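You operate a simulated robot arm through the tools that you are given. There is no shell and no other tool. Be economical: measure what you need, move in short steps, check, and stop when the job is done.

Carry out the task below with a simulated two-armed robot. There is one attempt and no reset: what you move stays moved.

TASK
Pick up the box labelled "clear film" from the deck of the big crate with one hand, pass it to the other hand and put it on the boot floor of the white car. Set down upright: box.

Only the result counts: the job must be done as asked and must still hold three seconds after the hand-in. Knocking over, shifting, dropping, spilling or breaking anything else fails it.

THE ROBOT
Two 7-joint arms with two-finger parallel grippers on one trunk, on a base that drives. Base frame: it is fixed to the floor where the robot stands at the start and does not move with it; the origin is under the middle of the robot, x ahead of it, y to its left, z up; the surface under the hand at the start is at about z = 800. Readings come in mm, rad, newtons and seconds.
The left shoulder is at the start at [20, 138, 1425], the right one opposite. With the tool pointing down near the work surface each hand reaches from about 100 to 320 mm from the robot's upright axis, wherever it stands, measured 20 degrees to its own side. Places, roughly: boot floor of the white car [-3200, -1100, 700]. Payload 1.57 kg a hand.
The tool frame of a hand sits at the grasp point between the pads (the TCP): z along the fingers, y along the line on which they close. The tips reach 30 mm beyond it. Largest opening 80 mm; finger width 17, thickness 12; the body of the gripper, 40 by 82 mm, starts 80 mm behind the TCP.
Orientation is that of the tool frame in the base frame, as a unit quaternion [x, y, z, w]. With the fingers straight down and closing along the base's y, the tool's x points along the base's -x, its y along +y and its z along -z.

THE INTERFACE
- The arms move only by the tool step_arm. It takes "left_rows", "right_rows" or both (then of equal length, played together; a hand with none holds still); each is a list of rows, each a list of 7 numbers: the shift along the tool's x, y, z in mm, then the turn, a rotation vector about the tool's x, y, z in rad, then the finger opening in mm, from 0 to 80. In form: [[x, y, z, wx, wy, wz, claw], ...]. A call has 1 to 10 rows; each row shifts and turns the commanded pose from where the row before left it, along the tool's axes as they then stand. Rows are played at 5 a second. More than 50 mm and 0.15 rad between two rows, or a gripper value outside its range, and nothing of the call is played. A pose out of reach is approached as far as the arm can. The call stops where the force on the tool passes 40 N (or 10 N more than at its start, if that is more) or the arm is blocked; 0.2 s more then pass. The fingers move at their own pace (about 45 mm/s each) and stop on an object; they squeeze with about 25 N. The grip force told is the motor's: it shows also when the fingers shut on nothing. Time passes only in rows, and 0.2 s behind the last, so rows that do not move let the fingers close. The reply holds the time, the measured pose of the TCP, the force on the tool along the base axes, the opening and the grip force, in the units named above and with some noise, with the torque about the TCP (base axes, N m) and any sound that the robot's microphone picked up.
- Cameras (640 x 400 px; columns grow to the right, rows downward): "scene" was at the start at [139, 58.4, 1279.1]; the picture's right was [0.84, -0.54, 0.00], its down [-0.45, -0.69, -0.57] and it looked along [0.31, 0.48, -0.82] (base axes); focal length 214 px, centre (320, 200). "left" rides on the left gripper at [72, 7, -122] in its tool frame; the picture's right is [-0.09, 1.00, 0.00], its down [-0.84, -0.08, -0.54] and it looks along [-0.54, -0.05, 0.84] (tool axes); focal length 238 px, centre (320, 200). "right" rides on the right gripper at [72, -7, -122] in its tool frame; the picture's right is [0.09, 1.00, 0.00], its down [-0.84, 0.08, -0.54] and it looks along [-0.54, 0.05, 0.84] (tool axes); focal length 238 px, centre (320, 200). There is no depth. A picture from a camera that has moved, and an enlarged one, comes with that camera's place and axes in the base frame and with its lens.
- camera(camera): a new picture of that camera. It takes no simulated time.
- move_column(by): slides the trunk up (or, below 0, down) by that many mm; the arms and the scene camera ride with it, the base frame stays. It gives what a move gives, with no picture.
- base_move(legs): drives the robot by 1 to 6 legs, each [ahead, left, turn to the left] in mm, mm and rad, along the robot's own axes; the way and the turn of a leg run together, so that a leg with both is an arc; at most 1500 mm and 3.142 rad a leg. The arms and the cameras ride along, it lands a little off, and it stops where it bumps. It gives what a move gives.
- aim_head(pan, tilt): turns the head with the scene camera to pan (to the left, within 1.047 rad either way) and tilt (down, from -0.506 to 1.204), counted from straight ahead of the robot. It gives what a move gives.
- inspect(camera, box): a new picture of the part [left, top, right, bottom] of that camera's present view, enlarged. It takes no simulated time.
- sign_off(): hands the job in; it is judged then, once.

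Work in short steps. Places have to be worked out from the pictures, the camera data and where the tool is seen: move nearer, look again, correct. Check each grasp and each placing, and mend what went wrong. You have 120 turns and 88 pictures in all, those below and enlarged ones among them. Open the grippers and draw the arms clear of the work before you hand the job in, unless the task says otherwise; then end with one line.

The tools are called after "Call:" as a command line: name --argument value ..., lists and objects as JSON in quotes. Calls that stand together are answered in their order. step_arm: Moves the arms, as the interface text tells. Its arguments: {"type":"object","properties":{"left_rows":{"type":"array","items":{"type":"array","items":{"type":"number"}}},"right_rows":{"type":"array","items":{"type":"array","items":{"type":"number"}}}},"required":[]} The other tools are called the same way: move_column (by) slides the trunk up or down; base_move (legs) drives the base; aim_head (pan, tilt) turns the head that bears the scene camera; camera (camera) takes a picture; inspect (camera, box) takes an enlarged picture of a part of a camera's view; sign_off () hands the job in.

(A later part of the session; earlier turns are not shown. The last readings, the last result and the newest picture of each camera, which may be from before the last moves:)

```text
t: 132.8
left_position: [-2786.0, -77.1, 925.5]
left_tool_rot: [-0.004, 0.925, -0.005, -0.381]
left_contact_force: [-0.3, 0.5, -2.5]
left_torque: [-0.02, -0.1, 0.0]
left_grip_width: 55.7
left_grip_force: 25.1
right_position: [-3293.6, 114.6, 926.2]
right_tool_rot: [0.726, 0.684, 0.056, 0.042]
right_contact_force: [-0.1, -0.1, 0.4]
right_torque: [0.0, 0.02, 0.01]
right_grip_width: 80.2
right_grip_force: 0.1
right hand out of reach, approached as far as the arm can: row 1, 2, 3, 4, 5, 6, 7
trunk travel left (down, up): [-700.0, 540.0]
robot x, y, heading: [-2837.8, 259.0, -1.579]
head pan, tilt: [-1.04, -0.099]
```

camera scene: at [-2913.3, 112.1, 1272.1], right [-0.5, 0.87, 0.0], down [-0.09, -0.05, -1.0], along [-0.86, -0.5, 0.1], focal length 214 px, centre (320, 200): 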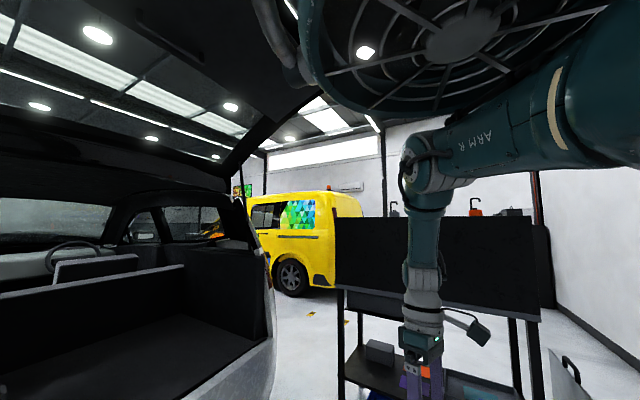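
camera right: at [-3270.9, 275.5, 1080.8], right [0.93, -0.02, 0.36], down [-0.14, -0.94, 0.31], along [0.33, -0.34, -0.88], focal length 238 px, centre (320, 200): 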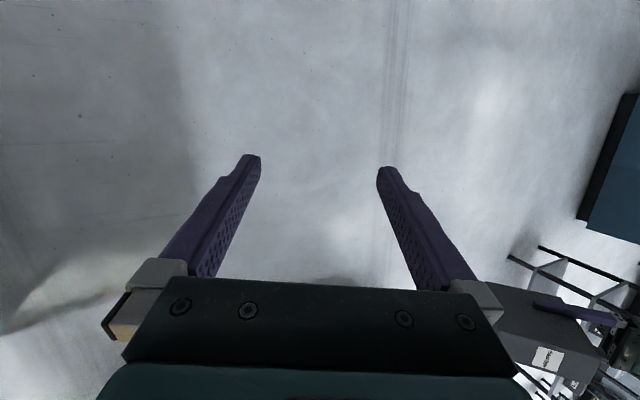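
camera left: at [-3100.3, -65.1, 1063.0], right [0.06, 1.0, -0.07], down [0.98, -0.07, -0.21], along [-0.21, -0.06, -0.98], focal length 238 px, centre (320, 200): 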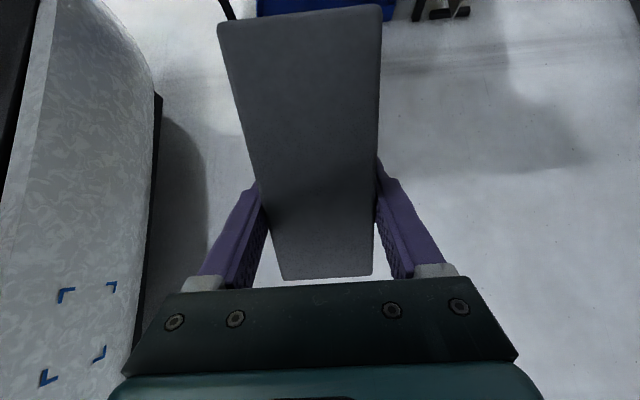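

I'll replicate the exact sequence that reset the elbow before: yaw inward to a≈0.66, come to (X 157, Y -364), forward along the boundary, then outward, then up.

Call:
step_arm --right_rows '[[0, 0, 0, 0, -0.015, -0.103, 80], [0, 0, 0, 0, -0.015, -0.103, 80], [0, 0, 0, 0, -0.015, -0.103, 80], [-8.7, 21.5, 0, 0, 0, 0, 80], [-8.7, 21.5, 0, 0, 0, 0, 80], [-8.7, 21.5, 0, 0, 0, 0, 80], [-8.7, 21.5, 0, 0, 0, 0, 80], [0, 0, 0, 0, 0, 0, 80]]'

Call:
step_arm --right_rows '[[-25, 0, 10, 0, 0, 0, 80], [-25, 0, 10, 0, 0, 0, 80], [-25, 0, 10, 0, 0, 0, 80], [-25, 0, 10, 0, 0, 0, 80], [-25, 0, 10, 0, 0, 0, 80], [-25, 0, 10, 0, 0, 0, 80], [0, 0, 0, 0, 0, 0, 80]]'

```text
t: 134.8
left_position: [-2786.1, -77.0, 926.1]
left_tool_rot: [-0.003, 0.925, -0.003, -0.38]
left_contact_force: [0.4, 0.3, -2.1]
left_torque: [0.02, -0.04, -0.01]
left_grip_width: 55.7
left_grip_force: 24.7
right_position: [-3193.1, 135.4, 927.1]
right_tool_rot: [0.651, 0.753, 0.063, 0.072]
right_contact_force: [0.3, 0.2, -0.5]
right_torque: [-0.04, -0.01, 0.01]
right_grip_width: 79.9
right_grip_force: 0.0
trunk travel left (down, up): [-700.0, 540.0]
robot x, y, heading: [-2839.3, 255.7, -1.583]
head pan, tilt: [-1.04, -0.099]
stopped in row 8 (right hand): the arm was blocked; the commanded pose is now the measured one
```

```text
t: 136.1
left_position: [-2785.5, -76.6, 925.3]
left_tool_rot: [-0.003, 0.925, -0.003, -0.38]
left_contact_force: [0.5, 0.6, -2.4]
left_torque: [0.0, -0.09, -0.01]
left_grip_width: 55.8
left_grip_force: 24.9
right_position: [-3176.1, 71.6, 929.3]
right_tool_rot: [0.708, 0.694, 0.092, 0.09]
right_contact_force: [1.0, -1.2, 1.4]
right_torque: [0.0, -0.05, 0.0]
right_grip_width: 80.0
right_grip_force: 0.0
right hand out of reach, approached as far as the arm can: row 2, 3, 4, 5, 6
trunk travel left (down, up): [-700.0, 540.0]
robot x, y, heading: [-2837.5, 259.3, -1.581]
head pan, tilt: [-1.04, -0.099]
stopped in row 6 (right hand): the arm was blocked; the commanded pose is now the measured one
```

Close to the former spot. I'll correct the yaw, nudge outward, then go up.

Call:
step_arm --right_rows '[[0, 0, 0, 0, 0, -0.1, 80], [0, 0, 0, 0, 0, -0.1, 80], [0, 0, 0, 0, 0, -0.1, 80], [4, -20, 0, 0, 0, 0, 80], [4, -20, 0, 0, 0, 0, 80], [0, 0, 0, 0, 0, 0, 80], [-10, 0, -20, 0, 0, 0, 80], [-10, 0, -20, 0, 0, 0, 80], [-10, 0, -20, 0, 0, 0, 80], [-10, 0, -20, 0, 0, 0, 80]]'

Call:
camera --camera "scene"

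```text
t: 137.9
left_position: [-2785.7, -77.1, 925.8]
left_tool_rot: [-0.003, 0.925, -0.003, -0.379]
left_contact_force: [0.5, 0.4, -2.1]
left_torque: [-0.02, -0.09, 0.01]
left_grip_width: 55.7
left_grip_force: 24.9
right_position: [-3185.4, 115.4, 940.8]
right_tool_rot: [0.691, 0.698, 0.153, 0.107]
right_contact_force: [1.0, 0.8, -0.1]
right_torque: [0.0, 0.01, -0.04]
right_grip_width: 80.1
right_grip_force: 0.1
right hand out of reach, approached as far as the arm can: row 1, 4, 5
trunk travel left (down, up): [-700.0, 540.0]
robot x, y, heading: [-2840.8, 259.7, -1.575]
head pan, tilt: [-1.04, -0.099]
stopped in row 9 (right hand): the arm was blocked; the commanded pose is now the measured one
```

```text
23 pictures are left
camera scene: at [-2913.2, 112.1, 1272.1], right [-0.5, 0.87, 0.0], down [-0.09, -0.05, -1.0], along [-0.86, -0.5, 0.1], focal length 214 px, centre (320, 200)
```

scene: 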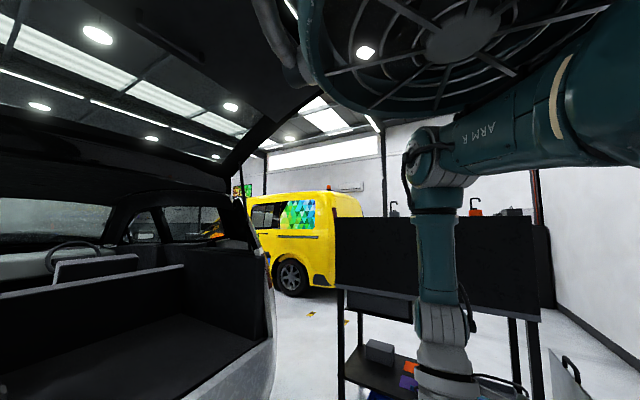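

The earlier success began with a near-vertical tool followed by an outward slide. I'll repeat that: reset the lean about the wrist, then slide outward.

Call:
step_arm --right_rows '[[-3, -12, 0, 0.063, -0.017, -0.068, 80], [-3, -12, 0, 0.063, -0.017, -0.068, 80], [-3, -12, 0, 0.063, -0.017, -0.068, 80], [-3, -12, 0, 0.063, -0.017, -0.068, 80], [4, -14.5, 0, 0, 0, 0, 80], [4, -14.5, 0, 0, 0, 0, 80], [4, -14.5, 0, 0, 0, 0, 80], [-25, 0, 5, 0, 0, 0, 80], [-25, 0, 5, 0, 0, 0, 80], [-25, 0, 5, 0, 0, 0, 80]]'

Call:
step_arm --right_rows '[[-24, 6, -25, 0, 0, 0, 80], [-24, 6, -25, 0, 0, 0, 80], [0, 0, 0, 0, 0, 0, 80], [4, -25, 0, 0, 0, 0, 80], [4, -25, 0, 0, 0, 0, 80], [4, -25, 0, 0, 0, 0, 80], [4, -25, 0, 0, 0, 0, 80], [0, 0, 0, 0, 0, 0, 80]]'

Call:
step_arm --right_rows '[[-10, 0, -25, 0, 0, 0, 80], [-10, 0, -25, 0, 0, 0, 80], [-10, 0, -25, 0, 0, 0, 80], [-10, 0, -25, 0, 0, 0, 80], [0, 0, 0, 0, 0, 0, 80]]'

```text
t: 140.1
left_position: [-2786.0, -76.9, 925.4]
left_tool_rot: [-0.003, 0.925, -0.003, -0.38]
left_contact_force: [0.3, 0.2, -1.8]
left_torque: [0.02, -0.1, -0.03]
left_grip_width: 55.8
left_grip_force: 24.4
right_position: [-3263.6, 49.5, 939.6]
right_tool_rot: [0.605, 0.794, 0.028, 0.062]
right_contact_force: [0.3, -0.4, -0.7]
right_torque: [-0.01, -0.02, 0.03]
right_grip_width: 80.1
right_grip_force: 0.0
right hand out of reach, approached as far as the arm can: row 8, 9, 10
trunk travel left (down, up): [-700.0, 540.0]
robot x, y, heading: [-2837.0, 258.3, -1.578]
head pan, tilt: [-1.04, -0.099]
```

```text
t: 140.7
left_position: [-2784.7, -76.6, 924.3]
left_tool_rot: [-0.003, 0.925, -0.004, -0.379]
left_contact_force: [-0.6, 0.3, -1.6]
left_torque: [-0.01, -0.11, -0.03]
left_grip_width: 55.6
left_grip_force: 24.8
right_position: [-3249.0, 96.7, 939.2]
right_tool_rot: [0.67, 0.733, 0.096, 0.06]
right_contact_force: [1.2, 0.4, -0.6]
right_torque: [0.0, -0.01, -0.04]
right_grip_width: 80.1
right_grip_force: 0.0
trunk travel left (down, up): [-700.0, 540.0]
robot x, y, heading: [-2836.8, 258.4, -1.579]
head pan, tilt: [-1.04, -0.099]
stopped in row 2 (right hand): the arm was blocked; the commanded pose is now the measured one
```

```text
t: 141.4
left_position: [-2785.7, -77.3, 925.8]
left_tool_rot: [-0.004, 0.925, -0.005, -0.38]
left_contact_force: [0.1, -0.3, -2.0]
left_torque: [-0.01, -0.07, 0.01]
left_grip_width: 55.6
left_grip_force: 25.1
right_position: [-3245.1, 165.3, 946.9]
right_tool_rot: [0.716, 0.672, 0.182, 0.04]
right_contact_force: [0.8, -0.2, 0.6]
right_torque: [0.0, 0.01, 0.0]
right_grip_width: 80.0
right_grip_force: 0.1
trunk travel left (down, up): [-700.0, 540.0]
robot x, y, heading: [-2838.5, 260.4, -1.587]
head pan, tilt: [-1.04, -0.099]
stopped in row 3 (right hand): the arm was blocked; the commanded pose is now the measured one
```

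Going up directly always folds backward. The forward pendulum arc did move freely, so I'll repeat it and carry it further until the forearm points forward. Then the tool can bend down in its normal direction.

Call:
step_arm --right_rows '[[-38, 0, 0, 0, -0.085, 0, 80], [-38, 0, 0, 0, -0.085, 0, 80], [-38, 0, 0, 0, -0.085, 0, 80], [-38, 0, 0, 0, -0.085, 0, 80], [-36, 0, 0, 0, -0.085, 0, 80], [-34, 0, 0, 0, -0.085, 0, 80], [-32, 0, 0, 0, -0.085, 0, 80], [-30, 0, 0, 0, -0.085, 0, 80], [-30, 0, 0, 0, -0.085, 0, 80], [0, 0, 0, 0, 0, 0, 80]]'

Call:
step_arm --right_rows '[[-30, 0, 0, 0, -0.09, 0, 80], [-30, 0, 0, 0, -0.09, 0, 80], [-30, 0, 0, 0, -0.09, 0, 80], [-30, 0, 0, 0, -0.09, 0, 80], [-30, 0, 0, 0, -0.09, 0, 80], [-30, 0, 0, 0, -0.09, 0, 80], [0, 0, 0, 0, 0, 0, 80]]'

Call:
camera --camera "scene"

```text
t: 143.6
left_position: [-2786.1, -76.9, 924.4]
left_tool_rot: [-0.004, 0.925, -0.004, -0.379]
left_contact_force: [0.5, 0.5, -2.5]
left_torque: [-0.03, -0.12, -0.01]
left_grip_width: 55.8
left_grip_force: 25.1
right_position: [-3301.5, -107.7, 1015.6]
right_tool_rot: [0.737, 0.609, -0.091, 0.28]
right_contact_force: [-0.2, 0.4, 0.2]
right_torque: [0.04, 0.0, -0.05]
right_grip_width: 80.1
right_grip_force: 0.1
right hand out of reach, approached as far as the arm can: row 2, 3, 4, 5, 6, 7, 8, 9
trunk travel left (down, up): [-700.0, 540.0]
robot x, y, heading: [-2838.3, 257.3, -1.579]
head pan, tilt: [-1.04, -0.099]
```

```text
t: 145.4
left_position: [-2786.3, -76.6, 925.5]
left_tool_rot: [-0.003, 0.925, -0.003, -0.38]
left_contact_force: [-0.5, 0.2, -2.0]
left_torque: [0.0, -0.05, -0.01]
left_grip_width: 55.8
left_grip_force: 24.9
right_position: [-3369.0, -201.5, 1128.5]
right_tool_rot: [0.696, 0.497, -0.29, 0.428]
right_contact_force: [-0.1, -0.5, 0.1]
right_torque: [0.03, -0.04, -0.05]
right_grip_width: 80.1
right_grip_force: 0.0
right hand out of reach, approached as far as the arm can: row 1, 2, 4, 5, 6
trunk travel left (down, up): [-700.0, 540.0]
robot x, y, heading: [-2837.3, 259.1, -1.58]
head pan, tilt: [-1.04, -0.099]
stopped in row 7 (right hand): the arm was blocked; the commanded pose is now the measured one
```

```text
22 pictures are left
camera scene: at [-2913.3, 112.2, 1272.1], right [-0.5, 0.87, 0.0], down [-0.09, -0.05, -1.0], along [-0.86, -0.5, 0.1], focal length 214 px, centre (320, 200)
```

scene: 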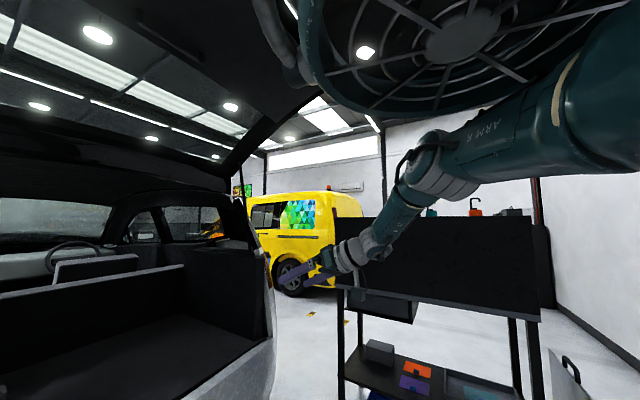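

The arm is now stretched forward with the elbow free. I'll bend the tool down about the wrist, which is its normal direction.

Call:
step_arm --right_rows '[[25, -5, 0, 0.023, 0.119, -0.033, 80], [25, -5, 0, 0.023, 0.119, -0.033, 80], [25, -5, 0, 0.023, 0.119, -0.033, 80], [25, -5, 0, 0.023, 0.119, -0.033, 80], [25, -5, 0, 0.023, 0.119, -0.033, 80], [25, -5, 0, 0.023, 0.119, -0.033, 80], [25, -5, 0, 0.023, 0.119, -0.033, 80], [25, -5, 0, 0.023, 0.119, -0.033, 80], [25, -5, 0, 0.023, 0.119, -0.033, 80], [0, 0, 0, 0, 0, 0, 80]]'

Call:
camera --camera "scene"

```text
t: 147.6
left_position: [-2786.6, -77.1, 924.8]
left_tool_rot: [-0.003, 0.925, -0.003, -0.379]
left_contact_force: [-0.7, -0.3, -2.5]
left_torque: [-0.01, -0.06, 0.03]
left_grip_width: 55.6
left_grip_force: 25.3
right_position: [-3375.0, -101.0, 1052.0]
right_tool_rot: [0.74, 0.637, -0.119, 0.18]
right_contact_force: [0.5, 0.2, -1.1]
right_torque: [0.0, 0.03, -0.01]
right_grip_width: 80.0
right_grip_force: 0.1
right hand out of reach, approached as far as the arm can: row 1, 3, 5, 7, 8, 9
trunk travel left (down, up): [-700.0, 540.0]
robot x, y, heading: [-2838.8, 260.0, -1.58]
head pan, tilt: [-1.04, -0.099]
```

```text
21 pictures are left
camera scene: at [-2913.3, 112.1, 1272.1], right [-0.5, 0.87, 0.0], down [-0.09, -0.05, -1.0], along [-0.86, -0.5, 0.1], focal length 214 px, centre (320, 200)
```

scene: 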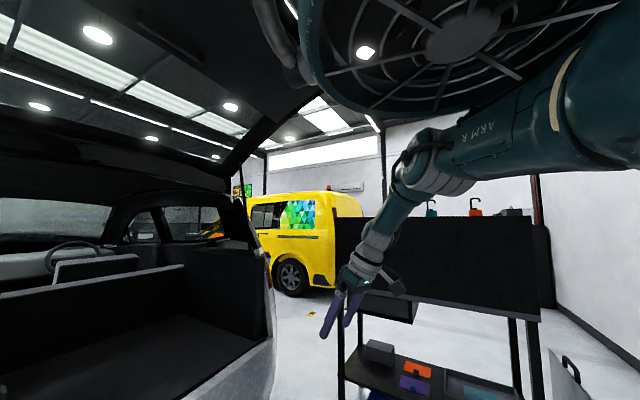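

The wrist is holding and the tool is coming down, now 25° from vertical. Next I'll bring the hand inward while finishing the rotation.

Call:
step_arm --right_rows '[[0, 28, 0, 0.011, 0.053, -0.018, 80], [0, 28, 0, 0.011, 0.053, -0.018, 80], [0, 28, 0, 0.011, 0.053, -0.018, 80], [0, 28, 0, 0.011, 0.053, -0.018, 80], [0, 28, 0, 0.011, 0.053, -0.018, 80], [0, 28, 0, 0.011, 0.053, -0.018, 80], [0, 28, 0, 0.011, 0.053, -0.018, 80], [0, 28, 0, 0.011, 0.053, -0.018, 80], [0, 0, 0, 0, 0, 0, 80]]'

Call:
camera --camera "scene"

```text
t: 148.1
left_position: [-2785.8, -76.4, 925.9]
left_tool_rot: [-0.003, 0.925, -0.004, -0.38]
left_contact_force: [0.2, 0.3, -1.6]
left_torque: [0.01, -0.09, 0.01]
left_grip_width: 55.8
left_grip_force: 25.3
right_position: [-3356.5, -29.2, 1000.4]
right_tool_rot: [0.794, 0.593, -0.044, 0.126]
right_contact_force: [-0.8, 0.1, -0.1]
right_torque: [0.05, 0.01, 0.03]
right_grip_width: 79.9
right_grip_force: 0.1
trunk travel left (down, up): [-700.0, 540.0]
robot x, y, heading: [-2836.7, 260.6, -1.581]
head pan, tilt: [-1.04, -0.099]
stopped in row 2 (right hand): the arm was blocked; the commanded pose is now the measured one
```

```text
20 pictures are left
camera scene: at [-2913.4, 112.1, 1272.2], right [-0.5, 0.87, 0.0], down [-0.09, -0.05, -1.0], along [-0.86, -0.5, 0.1], focal length 214 px, centre (320, 200)
```

scene: 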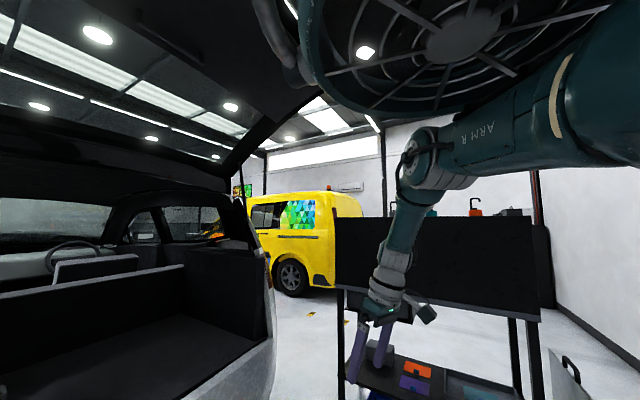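

The forward pendulum about the elbow worked, so I'll do the same inward: move TCP inward with a matching inward lean, swinging the forearm without lifting the elbow.

Call:
step_arm --right_rows '[[0, 36, 0, -0.08, 0, 0, 80], [0, 36, 0, -0.08, 0, 0, 80], [0, 36, 0, -0.08, 0, 0, 80], [0, 36, 0, -0.08, 0, 0, 80], [0, 36, 0, -0.08, 0, 0, 80], [0, 36, 0, -0.08, 0, 0, 80], [0, 36, 0, -0.08, 0, 0, 80], [0, 0, 0, 0, 0, 0, 80]]'

Call:
camera --camera "scene"

```text
t: 149.0
left_position: [-2786.2, -77.2, 926.4]
left_tool_rot: [-0.004, 0.925, -0.004, -0.379]
left_contact_force: [-0.4, 0.6, -2.1]
left_torque: [0.02, -0.08, -0.01]
left_grip_width: 55.8
left_grip_force: 24.7
right_position: [-3262.7, 26.7, 966.8]
right_tool_rot: [0.826, 0.525, 0.091, 0.184]
right_contact_force: [-0.4, 0.3, -0.7]
right_torque: [0.03, -0.03, 0.0]
right_grip_width: 80.2
right_grip_force: 0.0
trunk travel left (down, up): [-700.0, 540.0]
robot x, y, heading: [-2836.2, 255.7, -1.583]
head pan, tilt: [-1.04, -0.099]
stopped in row 4 (right hand): the arm was blocked; the commanded pose is now the measured one
```

```text
19 pictures are left
camera scene: at [-2913.4, 112.1, 1272.1], right [-0.5, 0.87, 0.0], down [-0.09, -0.05, -0.99], along [-0.86, -0.5, 0.1], focal length 214 px, centre (320, 200)
```

scene: 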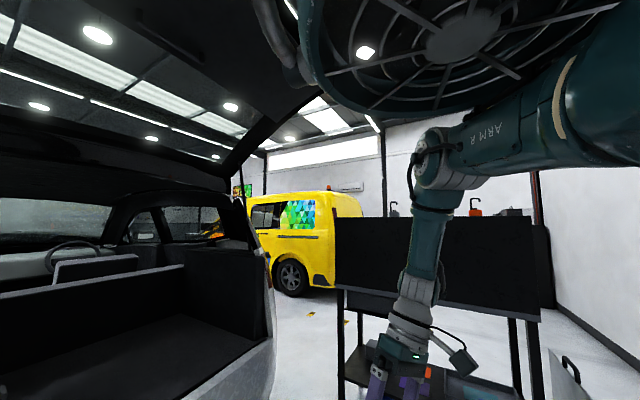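

Forcing the elbow is wasteful, but the right arm works fine in this wide zone and can stretch forward with a 60° pitch, which suits placing over the sill. So the left will bring the box over to the right hand here. First I'll test how far the right hand can yaw inward to match the box.

Call:
step_arm --right_rows '[[0, 0, 0, 0, 0, -0.14, 80], [0, 0, 0, 0, 0, -0.14, 80], [0, 0, 0, 0, 0, -0.14, 80], [0, 0, 0, 0, 0, -0.14, 80], [0, 0, 0, 0, 0, -0.14, 80], [0, 0, 0, 0, 0, -0.14, 80], [0, 0, 0, 0, 0, -0.14, 80], [0, 0, 0, 0, 0, -0.14, 80], [0, 0, 0, 0, 0, -0.14, 80], [0, 0, 0, 0, 0, 0, 80]]'

```text
t: 151.2
left_position: [-2785.6, -76.2, 925.0]
left_tool_rot: [-0.003, 0.926, -0.003, -0.378]
left_contact_force: [-0.2, -0.1, -2.2]
left_torque: [-0.02, -0.07, 0.03]
left_grip_width: 55.7
left_grip_force: 24.8
right_position: [-3261.0, 31.5, 963.0]
right_tool_rot: [0.359, 0.912, -0.025, 0.198]
right_contact_force: [0.4, -1.0, 0.1]
right_torque: [0.03, -0.02, 0.03]
right_grip_width: 79.9
right_grip_force: 0.1
trunk travel left (down, up): [-700.0, 540.0]
robot x, y, heading: [-2837.7, 257.6, -1.579]
head pan, tilt: [-1.04, -0.099]
```

Yaw is completely free. I'll finish the yaw so the right hand faces left with a 0.35 rad inward lean, and try moving inward.

Call:
step_arm --right_rows '[[0, 0, 0, -0.03, 0.012, -0.119, 80], [0, 0, 0, -0.03, 0.012, -0.119, 80], [0, 0, 0, -0.03, 0.012, -0.119, 80], [0, 0, 0, -0.03, 0.012, -0.119, 80], [0, 0, 0, -0.03, 0.012, -0.119, 80], [0, 0, 0, -0.03, 0.012, -0.119, 80], [-14, 0, 5, 0, 0, 0, 80], [-14, 0, 5, 0, 0, 0, 80], [-14, 0, 5, 0, 0, 0, 80], [-14, 0, 5, 0, 0, 0, 80]]'

```text
t: 153.6
left_position: [-2786.2, -75.8, 925.8]
left_tool_rot: [-0.003, 0.925, -0.002, -0.379]
left_contact_force: [0.3, 0.3, -1.6]
left_torque: [-0.02, -0.08, 0.02]
left_grip_width: 55.9
left_grip_force: 25.3
right_position: [-3207.3, 46.3, 949.3]
right_tool_rot: [0.154, 0.969, 0.012, 0.192]
right_contact_force: [-0.7, 0.2, -0.1]
right_torque: [-0.02, -0.05, 0.02]
right_grip_width: 80.1
right_grip_force: 0.0
right hand out of reach, approached as far as the arm can: row 5, 6
trunk travel left (down, up): [-700.0, 540.0]
robot x, y, heading: [-2835.8, 261.0, -1.581]
head pan, tilt: [-1.04, -0.099]
stopped in row 10 (right hand): the arm was blocked; the commanded pose is now the measured one
```

The right hand holds at Y≈-371 with ψ≈1.26. I'll move it slightly back and inward, then bring the left hand with the box to a matching pre-handover pose below and left of it.

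Call:
step_arm --right_rows '[[-1, 18, 2, 0, 0, 0, 80], [-1, 18, 2, 0, 0, 0, 80], [-1, 18, 2, 0, 0, 0, 80], [-1, 18, 2, 0, 0, 0, 80], [0, 0, 0, 0, 0, 0, 80]]'

Call:
aim_head --pan -0.9 --tilt -0.45

Call:
step_arm --left_rows '[[0, 0, 0, -0.086, -0.069, 0.062, 0], [0, 0, 0, -0.086, -0.069, 0.062, 0], [0, 0, 0, -0.086, -0.069, 0.062, 0], [27.6, 9.3, 23.2, 0, 0, 0, 0], [27.6, 9.3, 23.2, 0, 0, 0, 0], [27.6, 9.3, 23.2, 0, 0, 0, 0], [27.6, 9.3, 23.2, 0, 0, 0, 0], [0, 0, 0, 0, 0, 0, 0]]'

Call:
camera --camera "right"

```text
t: 154.8
left_position: [-2786.3, -75.8, 924.9]
left_tool_rot: [-0.003, 0.925, -0.003, -0.38]
left_contact_force: [0.0, 0.1, -1.7]
left_torque: [0.0, -0.07, -0.02]
left_grip_width: 55.8
left_grip_force: 25.0
right_position: [-3173.9, 133.6, 942.3]
right_tool_rot: [0.177, 0.963, 0.027, 0.202]
right_contact_force: [-0.2, 0.5, -0.8]
right_torque: [-0.07, -0.01, -0.01]
right_grip_width: 80.0
right_grip_force: 0.0
trunk travel left (down, up): [-700.0, 540.0]
robot x, y, heading: [-2836.9, 257.6, -1.583]
head pan, tilt: [-1.04, -0.099]
```

```text
t: 155.7
left_position: [-2785.8, -75.9, 925.7]
left_tool_rot: [-0.003, 0.925, -0.004, -0.379]
left_contact_force: [0.2, 0.5, -1.9]
left_torque: [-0.01, -0.07, -0.02]
left_grip_width: 55.7
left_grip_force: 25.1
right_position: [-3172.0, 133.2, 942.5]
right_tool_rot: [0.179, 0.962, 0.027, 0.205]
right_contact_force: [0.9, 0.7, -0.3]
right_torque: [-0.01, -0.02, 0.02]
right_grip_width: 80.2
right_grip_force: 0.1
trunk travel left (down, up): [-700.0, 540.0]
robot x, y, heading: [-2834.7, 255.4, -1.577]
head pan, tilt: [-0.901, -0.45]
```

```text
t: 157.7
left_position: [-2861.4, -11.5, 888.5]
left_tool_rot: [0.113, 0.964, 0.078, -0.229]
left_contact_force: [-0.3, 0.0, -2.4]
left_torque: [-0.06, -0.09, 0.0]
left_grip_width: 55.7
left_grip_force: 24.5
right_position: [-3173.0, 135.3, 942.7]
right_tool_rot: [0.182, 0.961, 0.027, 0.205]
right_contact_force: [0.2, -0.1, -1.0]
right_torque: [0.0, 0.02, 0.0]
right_grip_width: 80.0
right_grip_force: 0.0
trunk travel left (down, up): [-700.0, 540.0]
robot x, y, heading: [-2838.8, 259.3, -1.577]
head pan, tilt: [-0.901, -0.45]
stopped in row 8 (left hand): the arm was blocked; the commanded pose is now the measured one
```

```text
18 pictures are left
camera right: at [-3284.4, 156.6, 1023.9], right [0.26, 0.96, 0.09], down [0.52, -0.22, 0.83], along [0.82, -0.17, -0.55], focal length 238 px, centre (320, 200)
```

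right: 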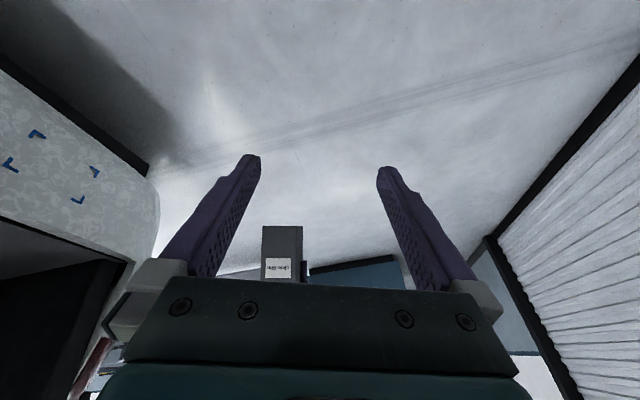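

The left arm is also starting to jam, so I'll leave it. The key insight is to keep the right arm extended: pendulum forward (which works), then swing inward along an arc of constant radius about the shoulder, so the elbow never folds up. First, yaw back and sweep forward.

Call:
step_arm --right_rows '[[0, 0, 0, 0, 0, 0.15, 80], [0, 0, 0, 0, 0, 0.15, 80], [0, 0, 0, 0, 0, 0.15, 80], [0, 0, 0, 0, 0, 0.15, 80], [0, 0, 0, 0, 0, 0.15, 80], [0, 0, 0, 0, 0, 0.15, 80], [0, 0, 0, 0, 0, 0.15, 80], [0, -20, 0, 0, 0, 0.1, 80], [0, -25, 0, 0, 0, 0, 80], [0, -25, 0, 0, 0, 0, 80]]'

Call:
step_arm --right_rows '[[-38, 0, 0, 0, -0.085, 0, 80], [-38, 0, 0, 0, -0.085, 0, 80], [-38, 0, 0, 0, -0.085, 0, 80], [-38, 0, 0, 0, -0.085, 0, 80], [-36, 0, 0, 0, -0.085, 0, 80], [-34, 0, 0, 0, -0.085, 0, 80], [-32, 0, 0, 0, -0.085, 0, 80], [-30, 0, 0, 0, -0.085, 0, 80], [-30, 0, 0, 0, -0.085, 0, 80], [0, 0, 0, 0, 0, 0, 80]]'

```text
t: 159.8
left_position: [-2861.2, -9.5, 888.6]
left_tool_rot: [0.113, 0.964, 0.078, -0.229]
left_contact_force: [0.5, 0.4, -2.3]
left_torque: [0.0, -0.05, -0.02]
left_grip_width: 55.8
left_grip_force: 25.3
right_position: [-3232.2, 130.5, 927.2]
right_tool_rot: [0.674, 0.71, 0.132, 0.158]
right_contact_force: [0.1, 0.2, 0.6]
right_torque: [0.01, 0.0, 0.0]
right_grip_width: 79.8
right_grip_force: 0.0
right hand out of reach, approached as far as the arm can: row 10
trunk travel left (down, up): [-700.0, 540.0]
robot x, y, heading: [-2835.4, 257.5, -1.579]
head pan, tilt: [-0.901, -0.45]
```

```text
t: 162.1
left_position: [-2862.5, -9.5, 888.5]
left_tool_rot: [0.112, 0.964, 0.078, -0.23]
left_contact_force: [0.8, 0.1, -2.2]
left_torque: [-0.04, -0.05, -0.03]
left_grip_width: 55.7
left_grip_force: 24.8
right_position: [-3287.9, -136.7, 1057.3]
right_tool_rot: [0.674, 0.599, -0.13, 0.412]
right_contact_force: [-0.1, -1.0, -0.2]
right_torque: [-0.02, 0.01, -0.01]
right_grip_width: 80.2
right_grip_force: 0.0
right hand out of reach, approached as far as the arm can: row 2, 3, 4, 5, 6, 7, 9
trunk travel left (down, up): [-700.0, 540.0]
robot x, y, heading: [-2837.0, 258.1, -1.583]
head pan, tilt: [-0.901, -0.45]
```

Right arm is extended forward again. Now I'll swing inward along a constant-radius arc with matching yaw.

Call:
step_arm --right_rows '[[-9.4, 23.9, 25.2, -0.05, 0.03, -0.047, 80], [-9.4, 23.9, 25.2, -0.05, 0.03, -0.047, 80], [-9.4, 23.9, 25.2, -0.05, 0.03, -0.047, 80], [-9.4, 23.9, 25.2, -0.05, 0.03, -0.047, 80], [-9.4, 23.9, 25.2, -0.05, 0.03, -0.047, 80], [0, 0, 0, 0, 0, 0, 80]]'

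Call:
aim_head --pan -0.8 --tilt 0.0

Call:
camera --camera "scene"

```text
t: 163.4
left_position: [-2862.6, -9.8, 888.0]
left_tool_rot: [0.113, 0.964, 0.077, -0.23]
left_contact_force: [-0.6, 1.2, -2.6]
left_torque: [0.02, -0.06, 0.0]
left_grip_width: 55.6
left_grip_force: 24.8
right_position: [-3260.5, -144.3, 1056.1]
right_tool_rot: [0.657, 0.619, -0.105, 0.417]
right_contact_force: [0.2, -0.3, 0.0]
right_torque: [0.0, 0.0, 0.01]
right_grip_width: 79.8
right_grip_force: 0.1
right hand out of reach, approached as far as the arm can: row 1, 2, 3, 4, 5
trunk travel left (down, up): [-700.0, 540.0]
robot x, y, heading: [-2839.4, 255.9, -1.579]
head pan, tilt: [-0.901, -0.45]
```

```text
t: 164.3
left_position: [-2861.7, -10.3, 888.5]
left_tool_rot: [0.112, 0.964, 0.078, -0.23]
left_contact_force: [0.7, -0.8, -2.5]
left_torque: [-0.03, -0.1, 0.01]
left_grip_width: 55.5
left_grip_force: 25.6
right_position: [-3260.8, -145.2, 1055.6]
right_tool_rot: [0.656, 0.621, -0.104, 0.416]
right_contact_force: [-0.4, 0.2, -1.1]
right_torque: [0.0, 0.02, -0.02]
right_grip_width: 80.1
right_grip_force: 0.0
trunk travel left (down, up): [-700.0, 540.0]
robot x, y, heading: [-2840.2, 258.2, -1.579]
head pan, tilt: [-0.799, 0.0]
```

```text
17 pictures are left
camera scene: at [-2902.9, 93.4, 1263.4], right [-0.69, 0.72, 0.0], down [0.0, 0.0, -1.0], along [-0.72, -0.69, 0.0], focal length 214 px, centre (320, 200)
```

scene: 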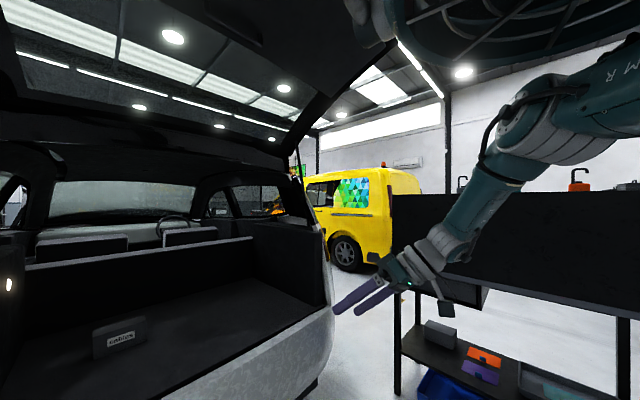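

That's a joint limit, not contact. Plan: secure the result first. The left hand sets the box upright on the boot floor, then I'll shift the base so the right hand, which reaches well when stretched forward, takes it over there and does the final set-down. I'll straighten the left hand now and swing the right arm back out of the way.

Call:
step_arm --left_rows '[[-6, -17, -32, 0, 0, 0, 0], [-6, -17, -32, 0, 0, 0, 0], [-6, -17, -32, 0, 0, 0, 0], [0, 0, 0, 0, 0, 0, 0]]' --right_rows '[[35, 0, 0, 0, 0.085, 0, 80], [35, 0, 0, 0, 0.085, 0, 80], [35, 0, 0, 0, 0.085, 0, 80], [35, 0, 0, 0, 0.085, 0, 80]]'

Call:
step_arm --left_rows '[[0, 0, 0, -0.0234, -0.0473, 0.1308, 0], [0, 0, 0, -0.0234, -0.0473, 0.1308, 0], [0, 0, 0, -0.0234, -0.0473, 0.1308, 0], [0, 0, 0, -0.0234, -0.0473, 0.1308, 0], [0, 0, 0, -0.0234, -0.0473, 0.1308, 0], [0, 0, 0, -0.0234, -0.0473, 0.1308, 0], [0, 0, 0, -0.0234, -0.0473, 0.1308, 0], [0, 0, 0, -0.0234, -0.0473, 0.1308, 0], [0, 0, 0, -0.0234, -0.0473, 0.1308, 0], [0, 0, 0, -0.0234, -0.0473, 0.1308, 0]]'

```text
t: 165.3
left_position: [-2822.1, -81.0, 963.3]
left_tool_rot: [0.114, 0.962, 0.077, -0.235]
left_contact_force: [-0.6, 0.0, -2.3]
left_torque: [-0.05, -0.07, -0.01]
left_grip_width: 55.8
left_grip_force: 24.4
right_position: [-3233.5, -58.4, 994.5]
right_tool_rot: [0.644, 0.701, 0.004, 0.305]
right_contact_force: [0.2, 0.5, -0.7]
right_torque: [-0.01, 0.02, 0.0]
right_grip_width: 80.0
right_grip_force: 0.1
right hand out of reach, approached as far as the arm can: row 2
trunk travel left (down, up): [-700.0, 540.0]
robot x, y, heading: [-2835.4, 256.7, -1.583]
head pan, tilt: [-0.799, 0.0]
```

```text
t: 167.6
left_position: [-2823.1, -81.8, 962.2]
left_tool_rot: [0.708, 0.706, -0.004, -0.004]
left_contact_force: [0.2, -0.6, -1.8]
left_torque: [-0.03, -0.02, 0.01]
left_grip_width: 55.8
left_grip_force: 24.6
right_position: [-3236.1, -57.0, 993.7]
right_tool_rot: [0.644, 0.702, 0.004, 0.304]
right_contact_force: [0.0, -0.6, -0.9]
right_torque: [-0.01, 0.02, -0.03]
right_grip_width: 80.2
right_grip_force: 0.0
trunk travel left (down, up): [-700.0, 540.0]
robot x, y, heading: [-2833.5, 255.3, -1.576]
head pan, tilt: [-0.799, 0.0]
```

The left hand is exactly vertical and square. The right sits at (X 314, Y -400). I'll give one quick try at inward motion from this extended pose.

Call:
step_arm --right_rows '[[-7, 21, 14, 0, 0, 0, 80], [-7, 21, 14, 0, 0, 0, 80], [-7, 21, 14, 0, 0, 0, 80], [-7, 21, 14, 0, 0, 0, 80], [-7, 21, 14, 0, 0, 0, 80], [0, 0, 0, 0, 0, 0, 80]]'

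```text
t: 168.8
left_position: [-2823.1, -81.1, 962.1]
left_tool_rot: [0.707, 0.707, -0.003, -0.004]
left_contact_force: [-0.8, 0.9, -2.0]
left_torque: [-0.03, -0.01, 0.04]
left_grip_width: 55.6
left_grip_force: 25.5
right_position: [-3159.7, -65.5, 975.1]
right_tool_rot: [0.723, 0.609, 0.008, 0.325]
right_contact_force: [-0.2, 0.2, 0.2]
right_torque: [0.0, 0.02, 0.0]
right_grip_width: 80.1
right_grip_force: 0.2
right hand out of reach, approached as far as the arm can: row 5
trunk travel left (down, up): [-700.0, 540.0]
robot x, y, heading: [-2838.2, 256.1, -1.58]
head pan, tilt: [-0.799, 0.0]
stopped in row 6 (right hand): the arm was blocked; the commanded pose is now the measured one
```

It moved inward 76 mm, to Y≈-323. I'll correct the yaw and continue.

Call:
step_arm --right_rows '[[0, 0, 0, 0, 0, -0.1, 80], [0, 0, 0, 0, 0, -0.1, 80], [0, 0, 0, 0, 0, -0.1, 80], [-7, 19, 12, 0, 0, 0, 80], [-7, 19, 12, 0, 0, 0, 80], [-7, 19, 12, 0, 0, 0, 80], [-7, 19, 12, 0, 0, 0, 80], [0, 0, 0, 0, 0, 0, 80]]'

Call:
camera --camera "scene"

```text
t: 170.2
left_position: [-2822.9, -80.4, 961.6]
left_tool_rot: [0.707, 0.707, -0.004, -0.004]
left_contact_force: [-0.2, -0.5, -2.5]
left_torque: [-0.03, 0.02, -0.03]
left_grip_width: 55.6
left_grip_force: 24.9
right_position: [-3155.9, -69.8, 978.0]
right_tool_rot: [0.696, 0.632, -0.042, 0.34]
right_contact_force: [0.1, 1.3, -0.1]
right_torque: [0.05, 0.01, -0.03]
right_grip_width: 80.0
right_grip_force: 0.0
right hand out of reach, approached as far as the arm can: row 1, 4, 5, 6
trunk travel left (down, up): [-700.0, 540.0]
robot x, y, heading: [-2835.1, 257.9, -1.582]
head pan, tilt: [-0.799, 0.0]
stopped in row 6 (right hand): the arm was blocked; the commanded pose is now the measured one
```

```text
16 pictures are left
camera scene: at [-2902.8, 93.3, 1263.3], right [-0.69, 0.72, 0.0], down [0.0, 0.0, -1.0], along [-0.72, -0.69, 0.0], focal length 214 px, centre (320, 200)
```

scene: 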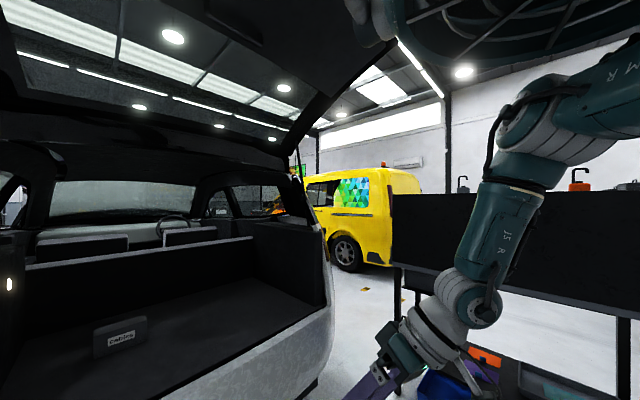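

Now the wrist bends forward properly (J5 label visible, forearm vertical). I'll yaw about the tool axis to level the closing axis, then push inward again.

Call:
step_arm --right_rows '[[0, 0, 0, 0, 0, -0.125, 80], [0, 0, 0, 0, 0, -0.125, 80], [0, 0, 0, 0, 0, -0.125, 80], [0, 0, 0, 0, 0, -0.125, 80], [0, 0, 0, 0, 0, -0.125, 80], [0, 0, 0, 0, 0, -0.125, 80], [0, 0, 0, 0, 0, 0, 80]]'

Call:
step_arm --right_rows '[[-3, 16, 7, 0, 0, 0, 80], [-3, 16, 7, 0, 0, 0, 80], [-3, 16, 7, 0, 0, 0, 80], [-3, 16, 7, 0, 0, 0, 80], [-3, 16, 7, 0, 0, 0, 80], [-3, 16, 7, 0, 0, 0, 80], [0, 0, 0, 0, 0, 0, 80]]'

```text
t: 171.8
left_position: [-2824.1, -81.6, 961.6]
left_tool_rot: [0.707, 0.707, -0.003, -0.004]
left_contact_force: [-0.7, -0.5, -2.4]
left_torque: [0.01, -0.02, 0.02]
left_grip_width: 55.9
left_grip_force: 24.9
right_position: [-3161.6, -71.7, 980.9]
right_tool_rot: [0.418, 0.842, -0.162, 0.3]
right_contact_force: [0.3, 0.8, -1.2]
right_torque: [-0.02, -0.03, -0.04]
right_grip_width: 79.9
right_grip_force: 0.0
right hand out of reach, approached as far as the arm can: row 1
trunk travel left (down, up): [-700.0, 540.0]
robot x, y, heading: [-2837.1, 254.6, -1.577]
head pan, tilt: [-0.799, 0.0]
```

```text
t: 173.3
left_position: [-2822.9, -83.1, 962.0]
left_tool_rot: [0.707, 0.707, -0.004, -0.003]
left_contact_force: [0.2, -0.1, -1.5]
left_torque: [-0.07, -0.02, 0.01]
left_grip_width: 55.5
left_grip_force: 25.2
right_position: [-3096.6, -43.6, 1001.6]
right_tool_rot: [0.415, 0.842, -0.165, 0.302]
right_contact_force: [-0.4, -0.7, -0.5]
right_torque: [-0.02, -0.01, 0.0]
right_grip_width: 80.1
right_grip_force: 0.0
right hand out of reach, approached as far as the arm can: row 1, 2, 3, 4, 5, 6
trunk travel left (down, up): [-700.0, 540.0]
robot x, y, heading: [-2833.1, 255.5, -1.581]
head pan, tilt: [-0.799, 0.0]
```

Excellent, it slides inward freely now (Y≈-262, closing axis level). I'll continue inward.

Call:
step_arm --right_rows '[[-11, 9, 9, 0, 0, 0, 80], [-11, 9, 9, 0, 0, 0, 80], [-11, 9, 9, 0, 0, 0, 80], [-11, 9, 9, 0, 0, 0, 80], [-11, 9, 9, 0, 0, 0, 80], [-11, 9, 9, 0, 0, 0, 80], [-11, 9, 9, 0, 0, 0, 80], [0, 0, 0, 0, 0, 0, 80]]'

```text
t: 175.2
left_position: [-2823.0, -82.2, 960.5]
left_tool_rot: [0.706, 0.708, -0.003, -0.003]
left_contact_force: [0.2, 0.0, -2.1]
left_torque: [0.01, 0.0, 0.02]
left_grip_width: 55.7
left_grip_force: 24.3
right_position: [-3033.2, -77.7, 1047.4]
right_tool_rot: [0.463, 0.814, -0.167, 0.31]
right_contact_force: [-0.2, -0.8, -0.8]
right_torque: [0.0, 0.01, 0.0]
right_grip_width: 80.1
right_grip_force: 0.0
right hand out of reach, approached as far as the arm can: row 1, 2, 3, 4, 5, 6, 7
trunk travel left (down, up): [-700.0, 540.0]
robot x, y, heading: [-2836.3, 258.7, -1.578]
head pan, tilt: [-0.799, 0.0]
```

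The right is at (X 336, Y -197) with a level 41° tilt, a proper handover orientation. I'll step the left hand aside and give it the matching yaw (0.56) and nose-down lean (0.33), then bring the right further in.

Call:
step_arm --left_rows '[[0, 20, 0, 0, 0, 0, 0], [0, 20, 0, 0, 0, 0, 0], [0, 20, 0, 0, 0, 0, 0], [0, 0, 0, 0, 0, -0.14, 0], [0, 0, 0, 0, 0, -0.14, 0], [0, 0, 0, 0, 0, -0.14, 0], [0, 0, 0, 0, 0, -0.14, 0], [0, 0, 0, 0, 0.11, 0, 0], [0, 0, 0, 0, 0.11, 0, 0], [0, 0, 0, 0, 0.11, 0, 0]]'

Call:
step_arm --right_rows '[[0, 15.5, 5.5, 0, 0, 0, 80], [0, 15.5, 5.5, 0, 0, 0, 80], [0, 15.5, 5.5, 0, 0, 0, 80], [0, 15.5, 5.5, 0, 0, 0, 80], [0, 15.5, 5.5, 0, 0, 0, 80], [0, 0, 0, 0, 0, 0, 80]]'

Call:
camera --camera "right"

```text
t: 177.3
left_position: [-2763.0, -80.9, 960.7]
left_tool_rot: [0.478, 0.862, 0.078, -0.149]
left_contact_force: [-1.1, 0.5, -2.9]
left_torque: [-0.06, -0.01, 0.01]
left_grip_width: 55.7
left_grip_force: 25.0
right_position: [-3032.3, -77.5, 1046.4]
right_tool_rot: [0.462, 0.816, -0.164, 0.308]
right_contact_force: [-0.5, -0.6, 0.0]
right_torque: [-0.02, -0.01, 0.02]
right_grip_width: 80.0
right_grip_force: 0.0
trunk travel left (down, up): [-700.0, 540.0]
robot x, y, heading: [-2836.0, 258.0, -1.577]
head pan, tilt: [-0.799, 0.0]
```

```text
t: 178.0
left_position: [-2763.7, -81.2, 960.3]
left_tool_rot: [0.478, 0.862, 0.078, -0.149]
left_contact_force: [0.4, 0.2, -2.3]
left_torque: [-0.05, -0.02, 0.0]
left_grip_width: 55.7
left_grip_force: 25.3
right_position: [-3023.3, -66.7, 1049.7]
right_tool_rot: [0.483, 0.805, -0.161, 0.304]
right_contact_force: [-0.1, -1.1, 0.4]
right_torque: [0.0, -0.01, 0.01]
right_grip_width: 79.9
right_grip_force: 0.1
right hand out of reach, approached as far as the arm can: row 1, 2, 3
trunk travel left (down, up): [-700.0, 540.0]
robot x, y, heading: [-2834.8, 256.9, -1.576]
head pan, tilt: [-0.799, 0.0]
stopped in row 3 (right hand): the arm was blocked; the commanded pose is now the measured one
```

```text
15 pictures are left
camera right: at [-3093.9, 45.7, 1096.1], right [0.84, 0.54, -0.03], down [0.18, -0.23, 0.96], along [0.51, -0.81, -0.29], focal length 238 px, centre (320, 200)
```

right: 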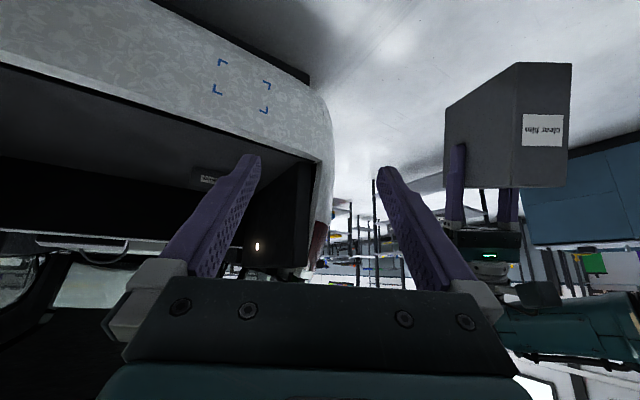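

The right hand points 32° inward. Pivoting it further inward about its wrist brings the grasp point closer to the left arm's reach, so I'll do that.

Call:
step_arm --right_rows '[[0, 18, 0, -0.087, 0.005, -0.103, 80], [0, 18, 0, -0.087, 0.005, -0.103, 80], [0, 18, 0, -0.087, 0.005, -0.103, 80], [0, 18, 0, -0.087, 0.005, -0.103, 80], [0, 0, 0, 0, 0, 0, 80]]'

```text
t: 178.9
left_position: [-2763.0, -81.4, 959.9]
left_tool_rot: [0.478, 0.862, 0.078, -0.149]
left_contact_force: [-0.3, 0.6, -2.7]
left_torque: [-0.08, -0.02, 0.01]
left_grip_width: 55.8
left_grip_force: 24.6
right_position: [-2992.7, -14.7, 1035.5]
right_tool_rot: [0.365, 0.862, -0.066, 0.346]
right_contact_force: [-0.4, 0.4, -0.3]
right_torque: [0.02, -0.03, -0.02]
right_grip_width: 80.1
right_grip_force: 0.0
trunk travel left (down, up): [-700.0, 540.0]
robot x, y, heading: [-2838.1, 259.8, -1.583]
head pan, tilt: [-0.799, 0.0]
stopped in row 4 (right hand): the arm was blocked; the commanded pose is now the measured one
```

The right grasp pose is set. I'll raise the head out of the way, give the left hand the matching orientation (52–57° relative), and bring the box in below the right fingers.

Call:
aim_head --pan 0.0 --tilt -0.5

Call:
step_arm --left_rows '[[0, 0, 0, -0.021, -0.02, -0.14, 0], [0, 0, 0, -0.021, -0.02, -0.14, 0], [31.2, -18, 11, 0, 0, 0, 0], [31.2, -18, 11, 0, 0, 0, 0], [31.2, -18, 11, 0, 0, 0, 0], [31.2, -18, 11, 0, 0, 0, 0], [31.2, -18, 11, 0, 0, 0, 0], [0, 0, 0, 0, 0, 0, 0]]'

Call:
camera --camera "right"

```text
t: 180.1
left_position: [-2762.2, -81.7, 961.3]
left_tool_rot: [0.478, 0.862, 0.078, -0.149]
left_contact_force: [-0.5, 0.2, -2.1]
left_torque: [-0.03, -0.05, -0.01]
left_grip_width: 55.7
left_grip_force: 24.5
right_position: [-2992.3, -16.6, 1037.8]
right_tool_rot: [0.365, 0.861, -0.068, 0.347]
right_contact_force: [0.2, 0.1, -0.1]
right_torque: [0.0, 0.01, 0.01]
right_grip_width: 79.8
right_grip_force: 0.1
trunk travel left (down, up): [-700.0, 540.0]
robot x, y, heading: [-2834.0, 259.1, -1.577]
head pan, tilt: [0.0, -0.499]
```

```text
t: 181.9
left_position: [-2918.8, -43.4, 942.9]
left_tool_rot: [0.35, 0.925, 0.103, -0.106]
left_contact_force: [-0.1, -0.3, -2.0]
left_torque: [-0.03, -0.04, -0.04]
left_grip_width: 55.7
left_grip_force: 25.0
left hand out of reach, approached as far as the arm can: row 7
right_position: [-2991.2, -15.6, 1037.3]
right_tool_rot: [0.365, 0.861, -0.068, 0.348]
right_contact_force: [0.8, -0.1, 0.0]
right_torque: [0.0, 0.02, -0.01]
right_grip_width: 80.1
right_grip_force: 0.1
trunk travel left (down, up): [-700.0, 540.0]
robot x, y, heading: [-2836.5, 254.9, -1.581]
head pan, tilt: [0.0, -0.499]
```

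```text
14 pictures are left
camera right: at [-3099.1, 65.9, 1080.4], right [0.63, 0.77, 0.08], down [0.17, -0.23, 0.96], along [0.76, -0.59, -0.27], focal length 238 px, centre (320, 200)
```

right: 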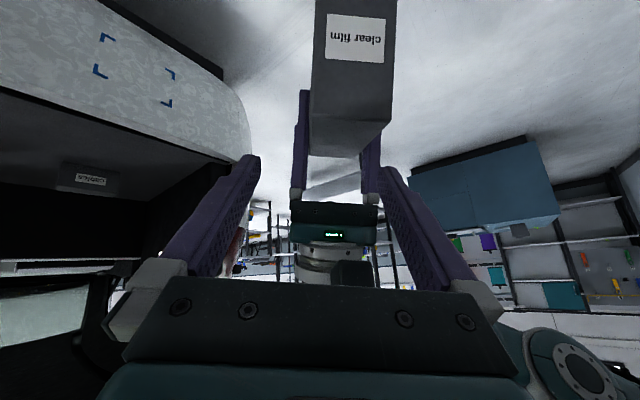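

The box is lined up facing the right hand. I'll correct the lateral offset by 19 mm, then raise the box partway between the right fingers and check.

Call:
step_arm --left_rows '[[0, -10, -5, 0, 0, 0, 0], [0, -9, -5, 0, 0, 0, 0], [8, 0, -15, 0, 0, 0, 0], [8, 0, -15, 0, 0, 0, 0], [0, 0, 0, 0, 0, 0, 0]]'

Call:
camera --camera "right"

```text
t: 183.1
left_position: [-2928.1, -36.7, 972.6]
left_tool_rot: [0.355, 0.923, 0.108, -0.106]
left_contact_force: [0.6, 2.2, -11.4]
left_torque: [-0.5, -0.19, -0.19]
left_grip_width: 55.8
left_grip_force: 25.3
left hand out of reach, approached as far as the arm can: row 1, 2
right_position: [-2993.4, -16.6, 1038.1]
right_tool_rot: [0.365, 0.861, -0.068, 0.348]
right_contact_force: [-1.1, -2.4, 8.3]
right_torque: [0.12, -0.33, -0.03]
right_grip_width: 78.8
right_grip_force: 0.1
trunk travel left (down, up): [-700.0, 540.0]
robot x, y, heading: [-2834.5, 256.9, -1.582]
head pan, tilt: [0.0, -0.499]
```

```text
13 pictures are left
camera right: at [-3098.9, 65.6, 1080.6], right [0.63, 0.77, 0.08], down [0.17, -0.23, 0.96], along [0.76, -0.59, -0.27], focal length 238 px, centre (320, 200)
```

right: 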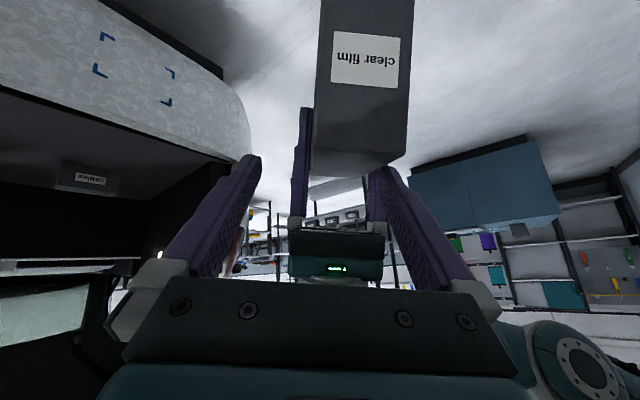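

The box's edge is touching one right finger because it's about 33 mm off laterally. I'll back down and shift the left hand sideways.

Call:
step_arm --left_rows '[[0, 0, 18, 0, 0, 0, 0], [0, -9, 0, 0, 0, 0, 0], [0, -9, 0, 0, 0, 0, 0], [0, -9, 0, 0, 0, 0, 0], [0, -8, 0, 0, 0, 0, 0], [0, 0, 0, 0, 0, 0, 0]]'

```text
t: 184.5
left_position: [-2939.4, -28.8, 959.3]
left_tool_rot: [0.372, 0.915, 0.107, -0.111]
left_contact_force: [0.0, 0.7, -2.8]
left_torque: [-0.03, -0.03, 0.01]
left_grip_width: 55.6
left_grip_force: 25.5
left hand out of reach, approached as far as the arm can: row 2, 3, 4, 5
right_position: [-2992.5, -15.5, 1038.4]
right_tool_rot: [0.366, 0.86, -0.07, 0.348]
right_contact_force: [0.0, 0.2, 0.1]
right_torque: [0.02, -0.05, -0.03]
right_grip_width: 79.9
right_grip_force: 0.1
trunk travel left (down, up): [-700.0, 540.0]
robot x, y, heading: [-2837.7, 257.9, -1.579]
head pan, tilt: [0.0, -0.499]
```

The remaining lateral offset is about 18 mm and the left is at its reach limit, so I'll shift the right hand by that amount along its closing axis.

Call:
step_arm --right_rows '[[0, 6, 0, 0, 0, 0, 80], [0, 6, 0, 0, 0, 0, 80], [0, 6, 0, 0, 0, 0, 80], [0, 0, 0, 0, 0, 0, 80]]'

Call:
camera --camera "right"

```text
t: 185.5
left_position: [-2937.8, -27.6, 958.8]
left_tool_rot: [0.372, 0.915, 0.109, -0.11]
left_contact_force: [0.0, -0.4, -1.7]
left_torque: [-0.02, -0.03, -0.02]
left_grip_width: 55.8
left_grip_force: 25.2
right_position: [-2981.7, -5.0, 1044.0]
right_tool_rot: [0.361, 0.863, -0.07, 0.347]
right_contact_force: [-0.5, 0.4, -0.1]
right_torque: [-0.02, -0.05, -0.03]
right_grip_width: 79.7
right_grip_force: 0.0
right hand out of reach, approached as far as the arm can: row 3
trunk travel left (down, up): [-700.0, 540.0]
robot x, y, heading: [-2836.5, 256.9, -1.581]
head pan, tilt: [0.0, -0.499]
```

```text
12 pictures are left
camera right: at [-3088.6, 77.1, 1086.7], right [0.62, 0.78, 0.07], down [0.17, -0.22, 0.96], along [0.76, -0.59, -0.27], focal length 238 px, centre (320, 200)
```

right: 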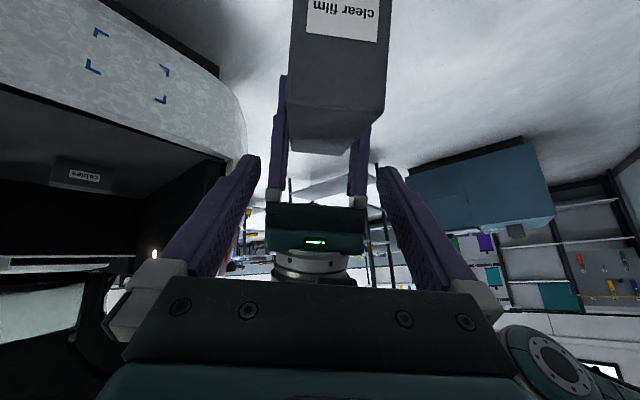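

Aligned now (box centred between the right fingers). I'll raise the box into the grip in steps.

Call:
step_arm --left_rows '[[6, -1, -20, 0, 0, 0, 0], [6, -1, -20, 0, 0, 0, 0], [6, -1, -20, 0, 0, 0, 0], [0, 0, 0, 0, 0, 0, 0]]'

Call:
camera --camera "right"

```text
t: 186.5
left_position: [-2947.4, -43.0, 1020.3]
left_tool_rot: [0.358, 0.921, 0.106, -0.109]
left_contact_force: [0.3, 0.4, -2.3]
left_torque: [-0.05, -0.05, -0.02]
left_grip_width: 56.1
left_grip_force: 25.2
right_position: [-2981.4, -4.0, 1043.1]
right_tool_rot: [0.361, 0.863, -0.069, 0.347]
right_contact_force: [0.3, -0.6, -0.7]
right_torque: [0.0, 0.02, -0.02]
right_grip_width: 79.9
right_grip_force: 0.1
trunk travel left (down, up): [-700.0, 540.0]
robot x, y, heading: [-2834.9, 260.8, -1.581]
head pan, tilt: [0.0, -0.499]
```

```text
11 pictures are left
camera right: at [-3088.8, 77.3, 1086.5], right [0.62, 0.78, 0.07], down [0.17, -0.22, 0.96], along [0.76, -0.59, -0.27], focal length 238 px, centre (320, 200)
```

right: 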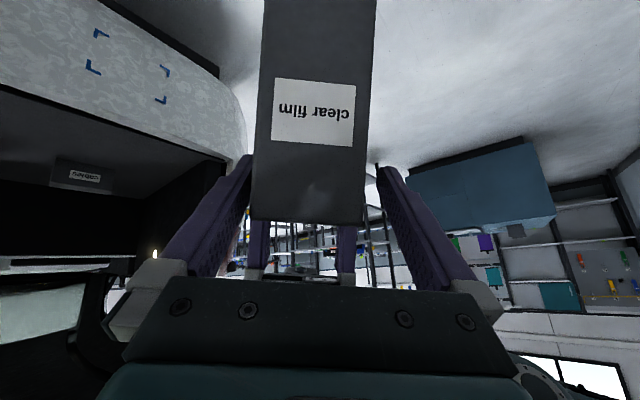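

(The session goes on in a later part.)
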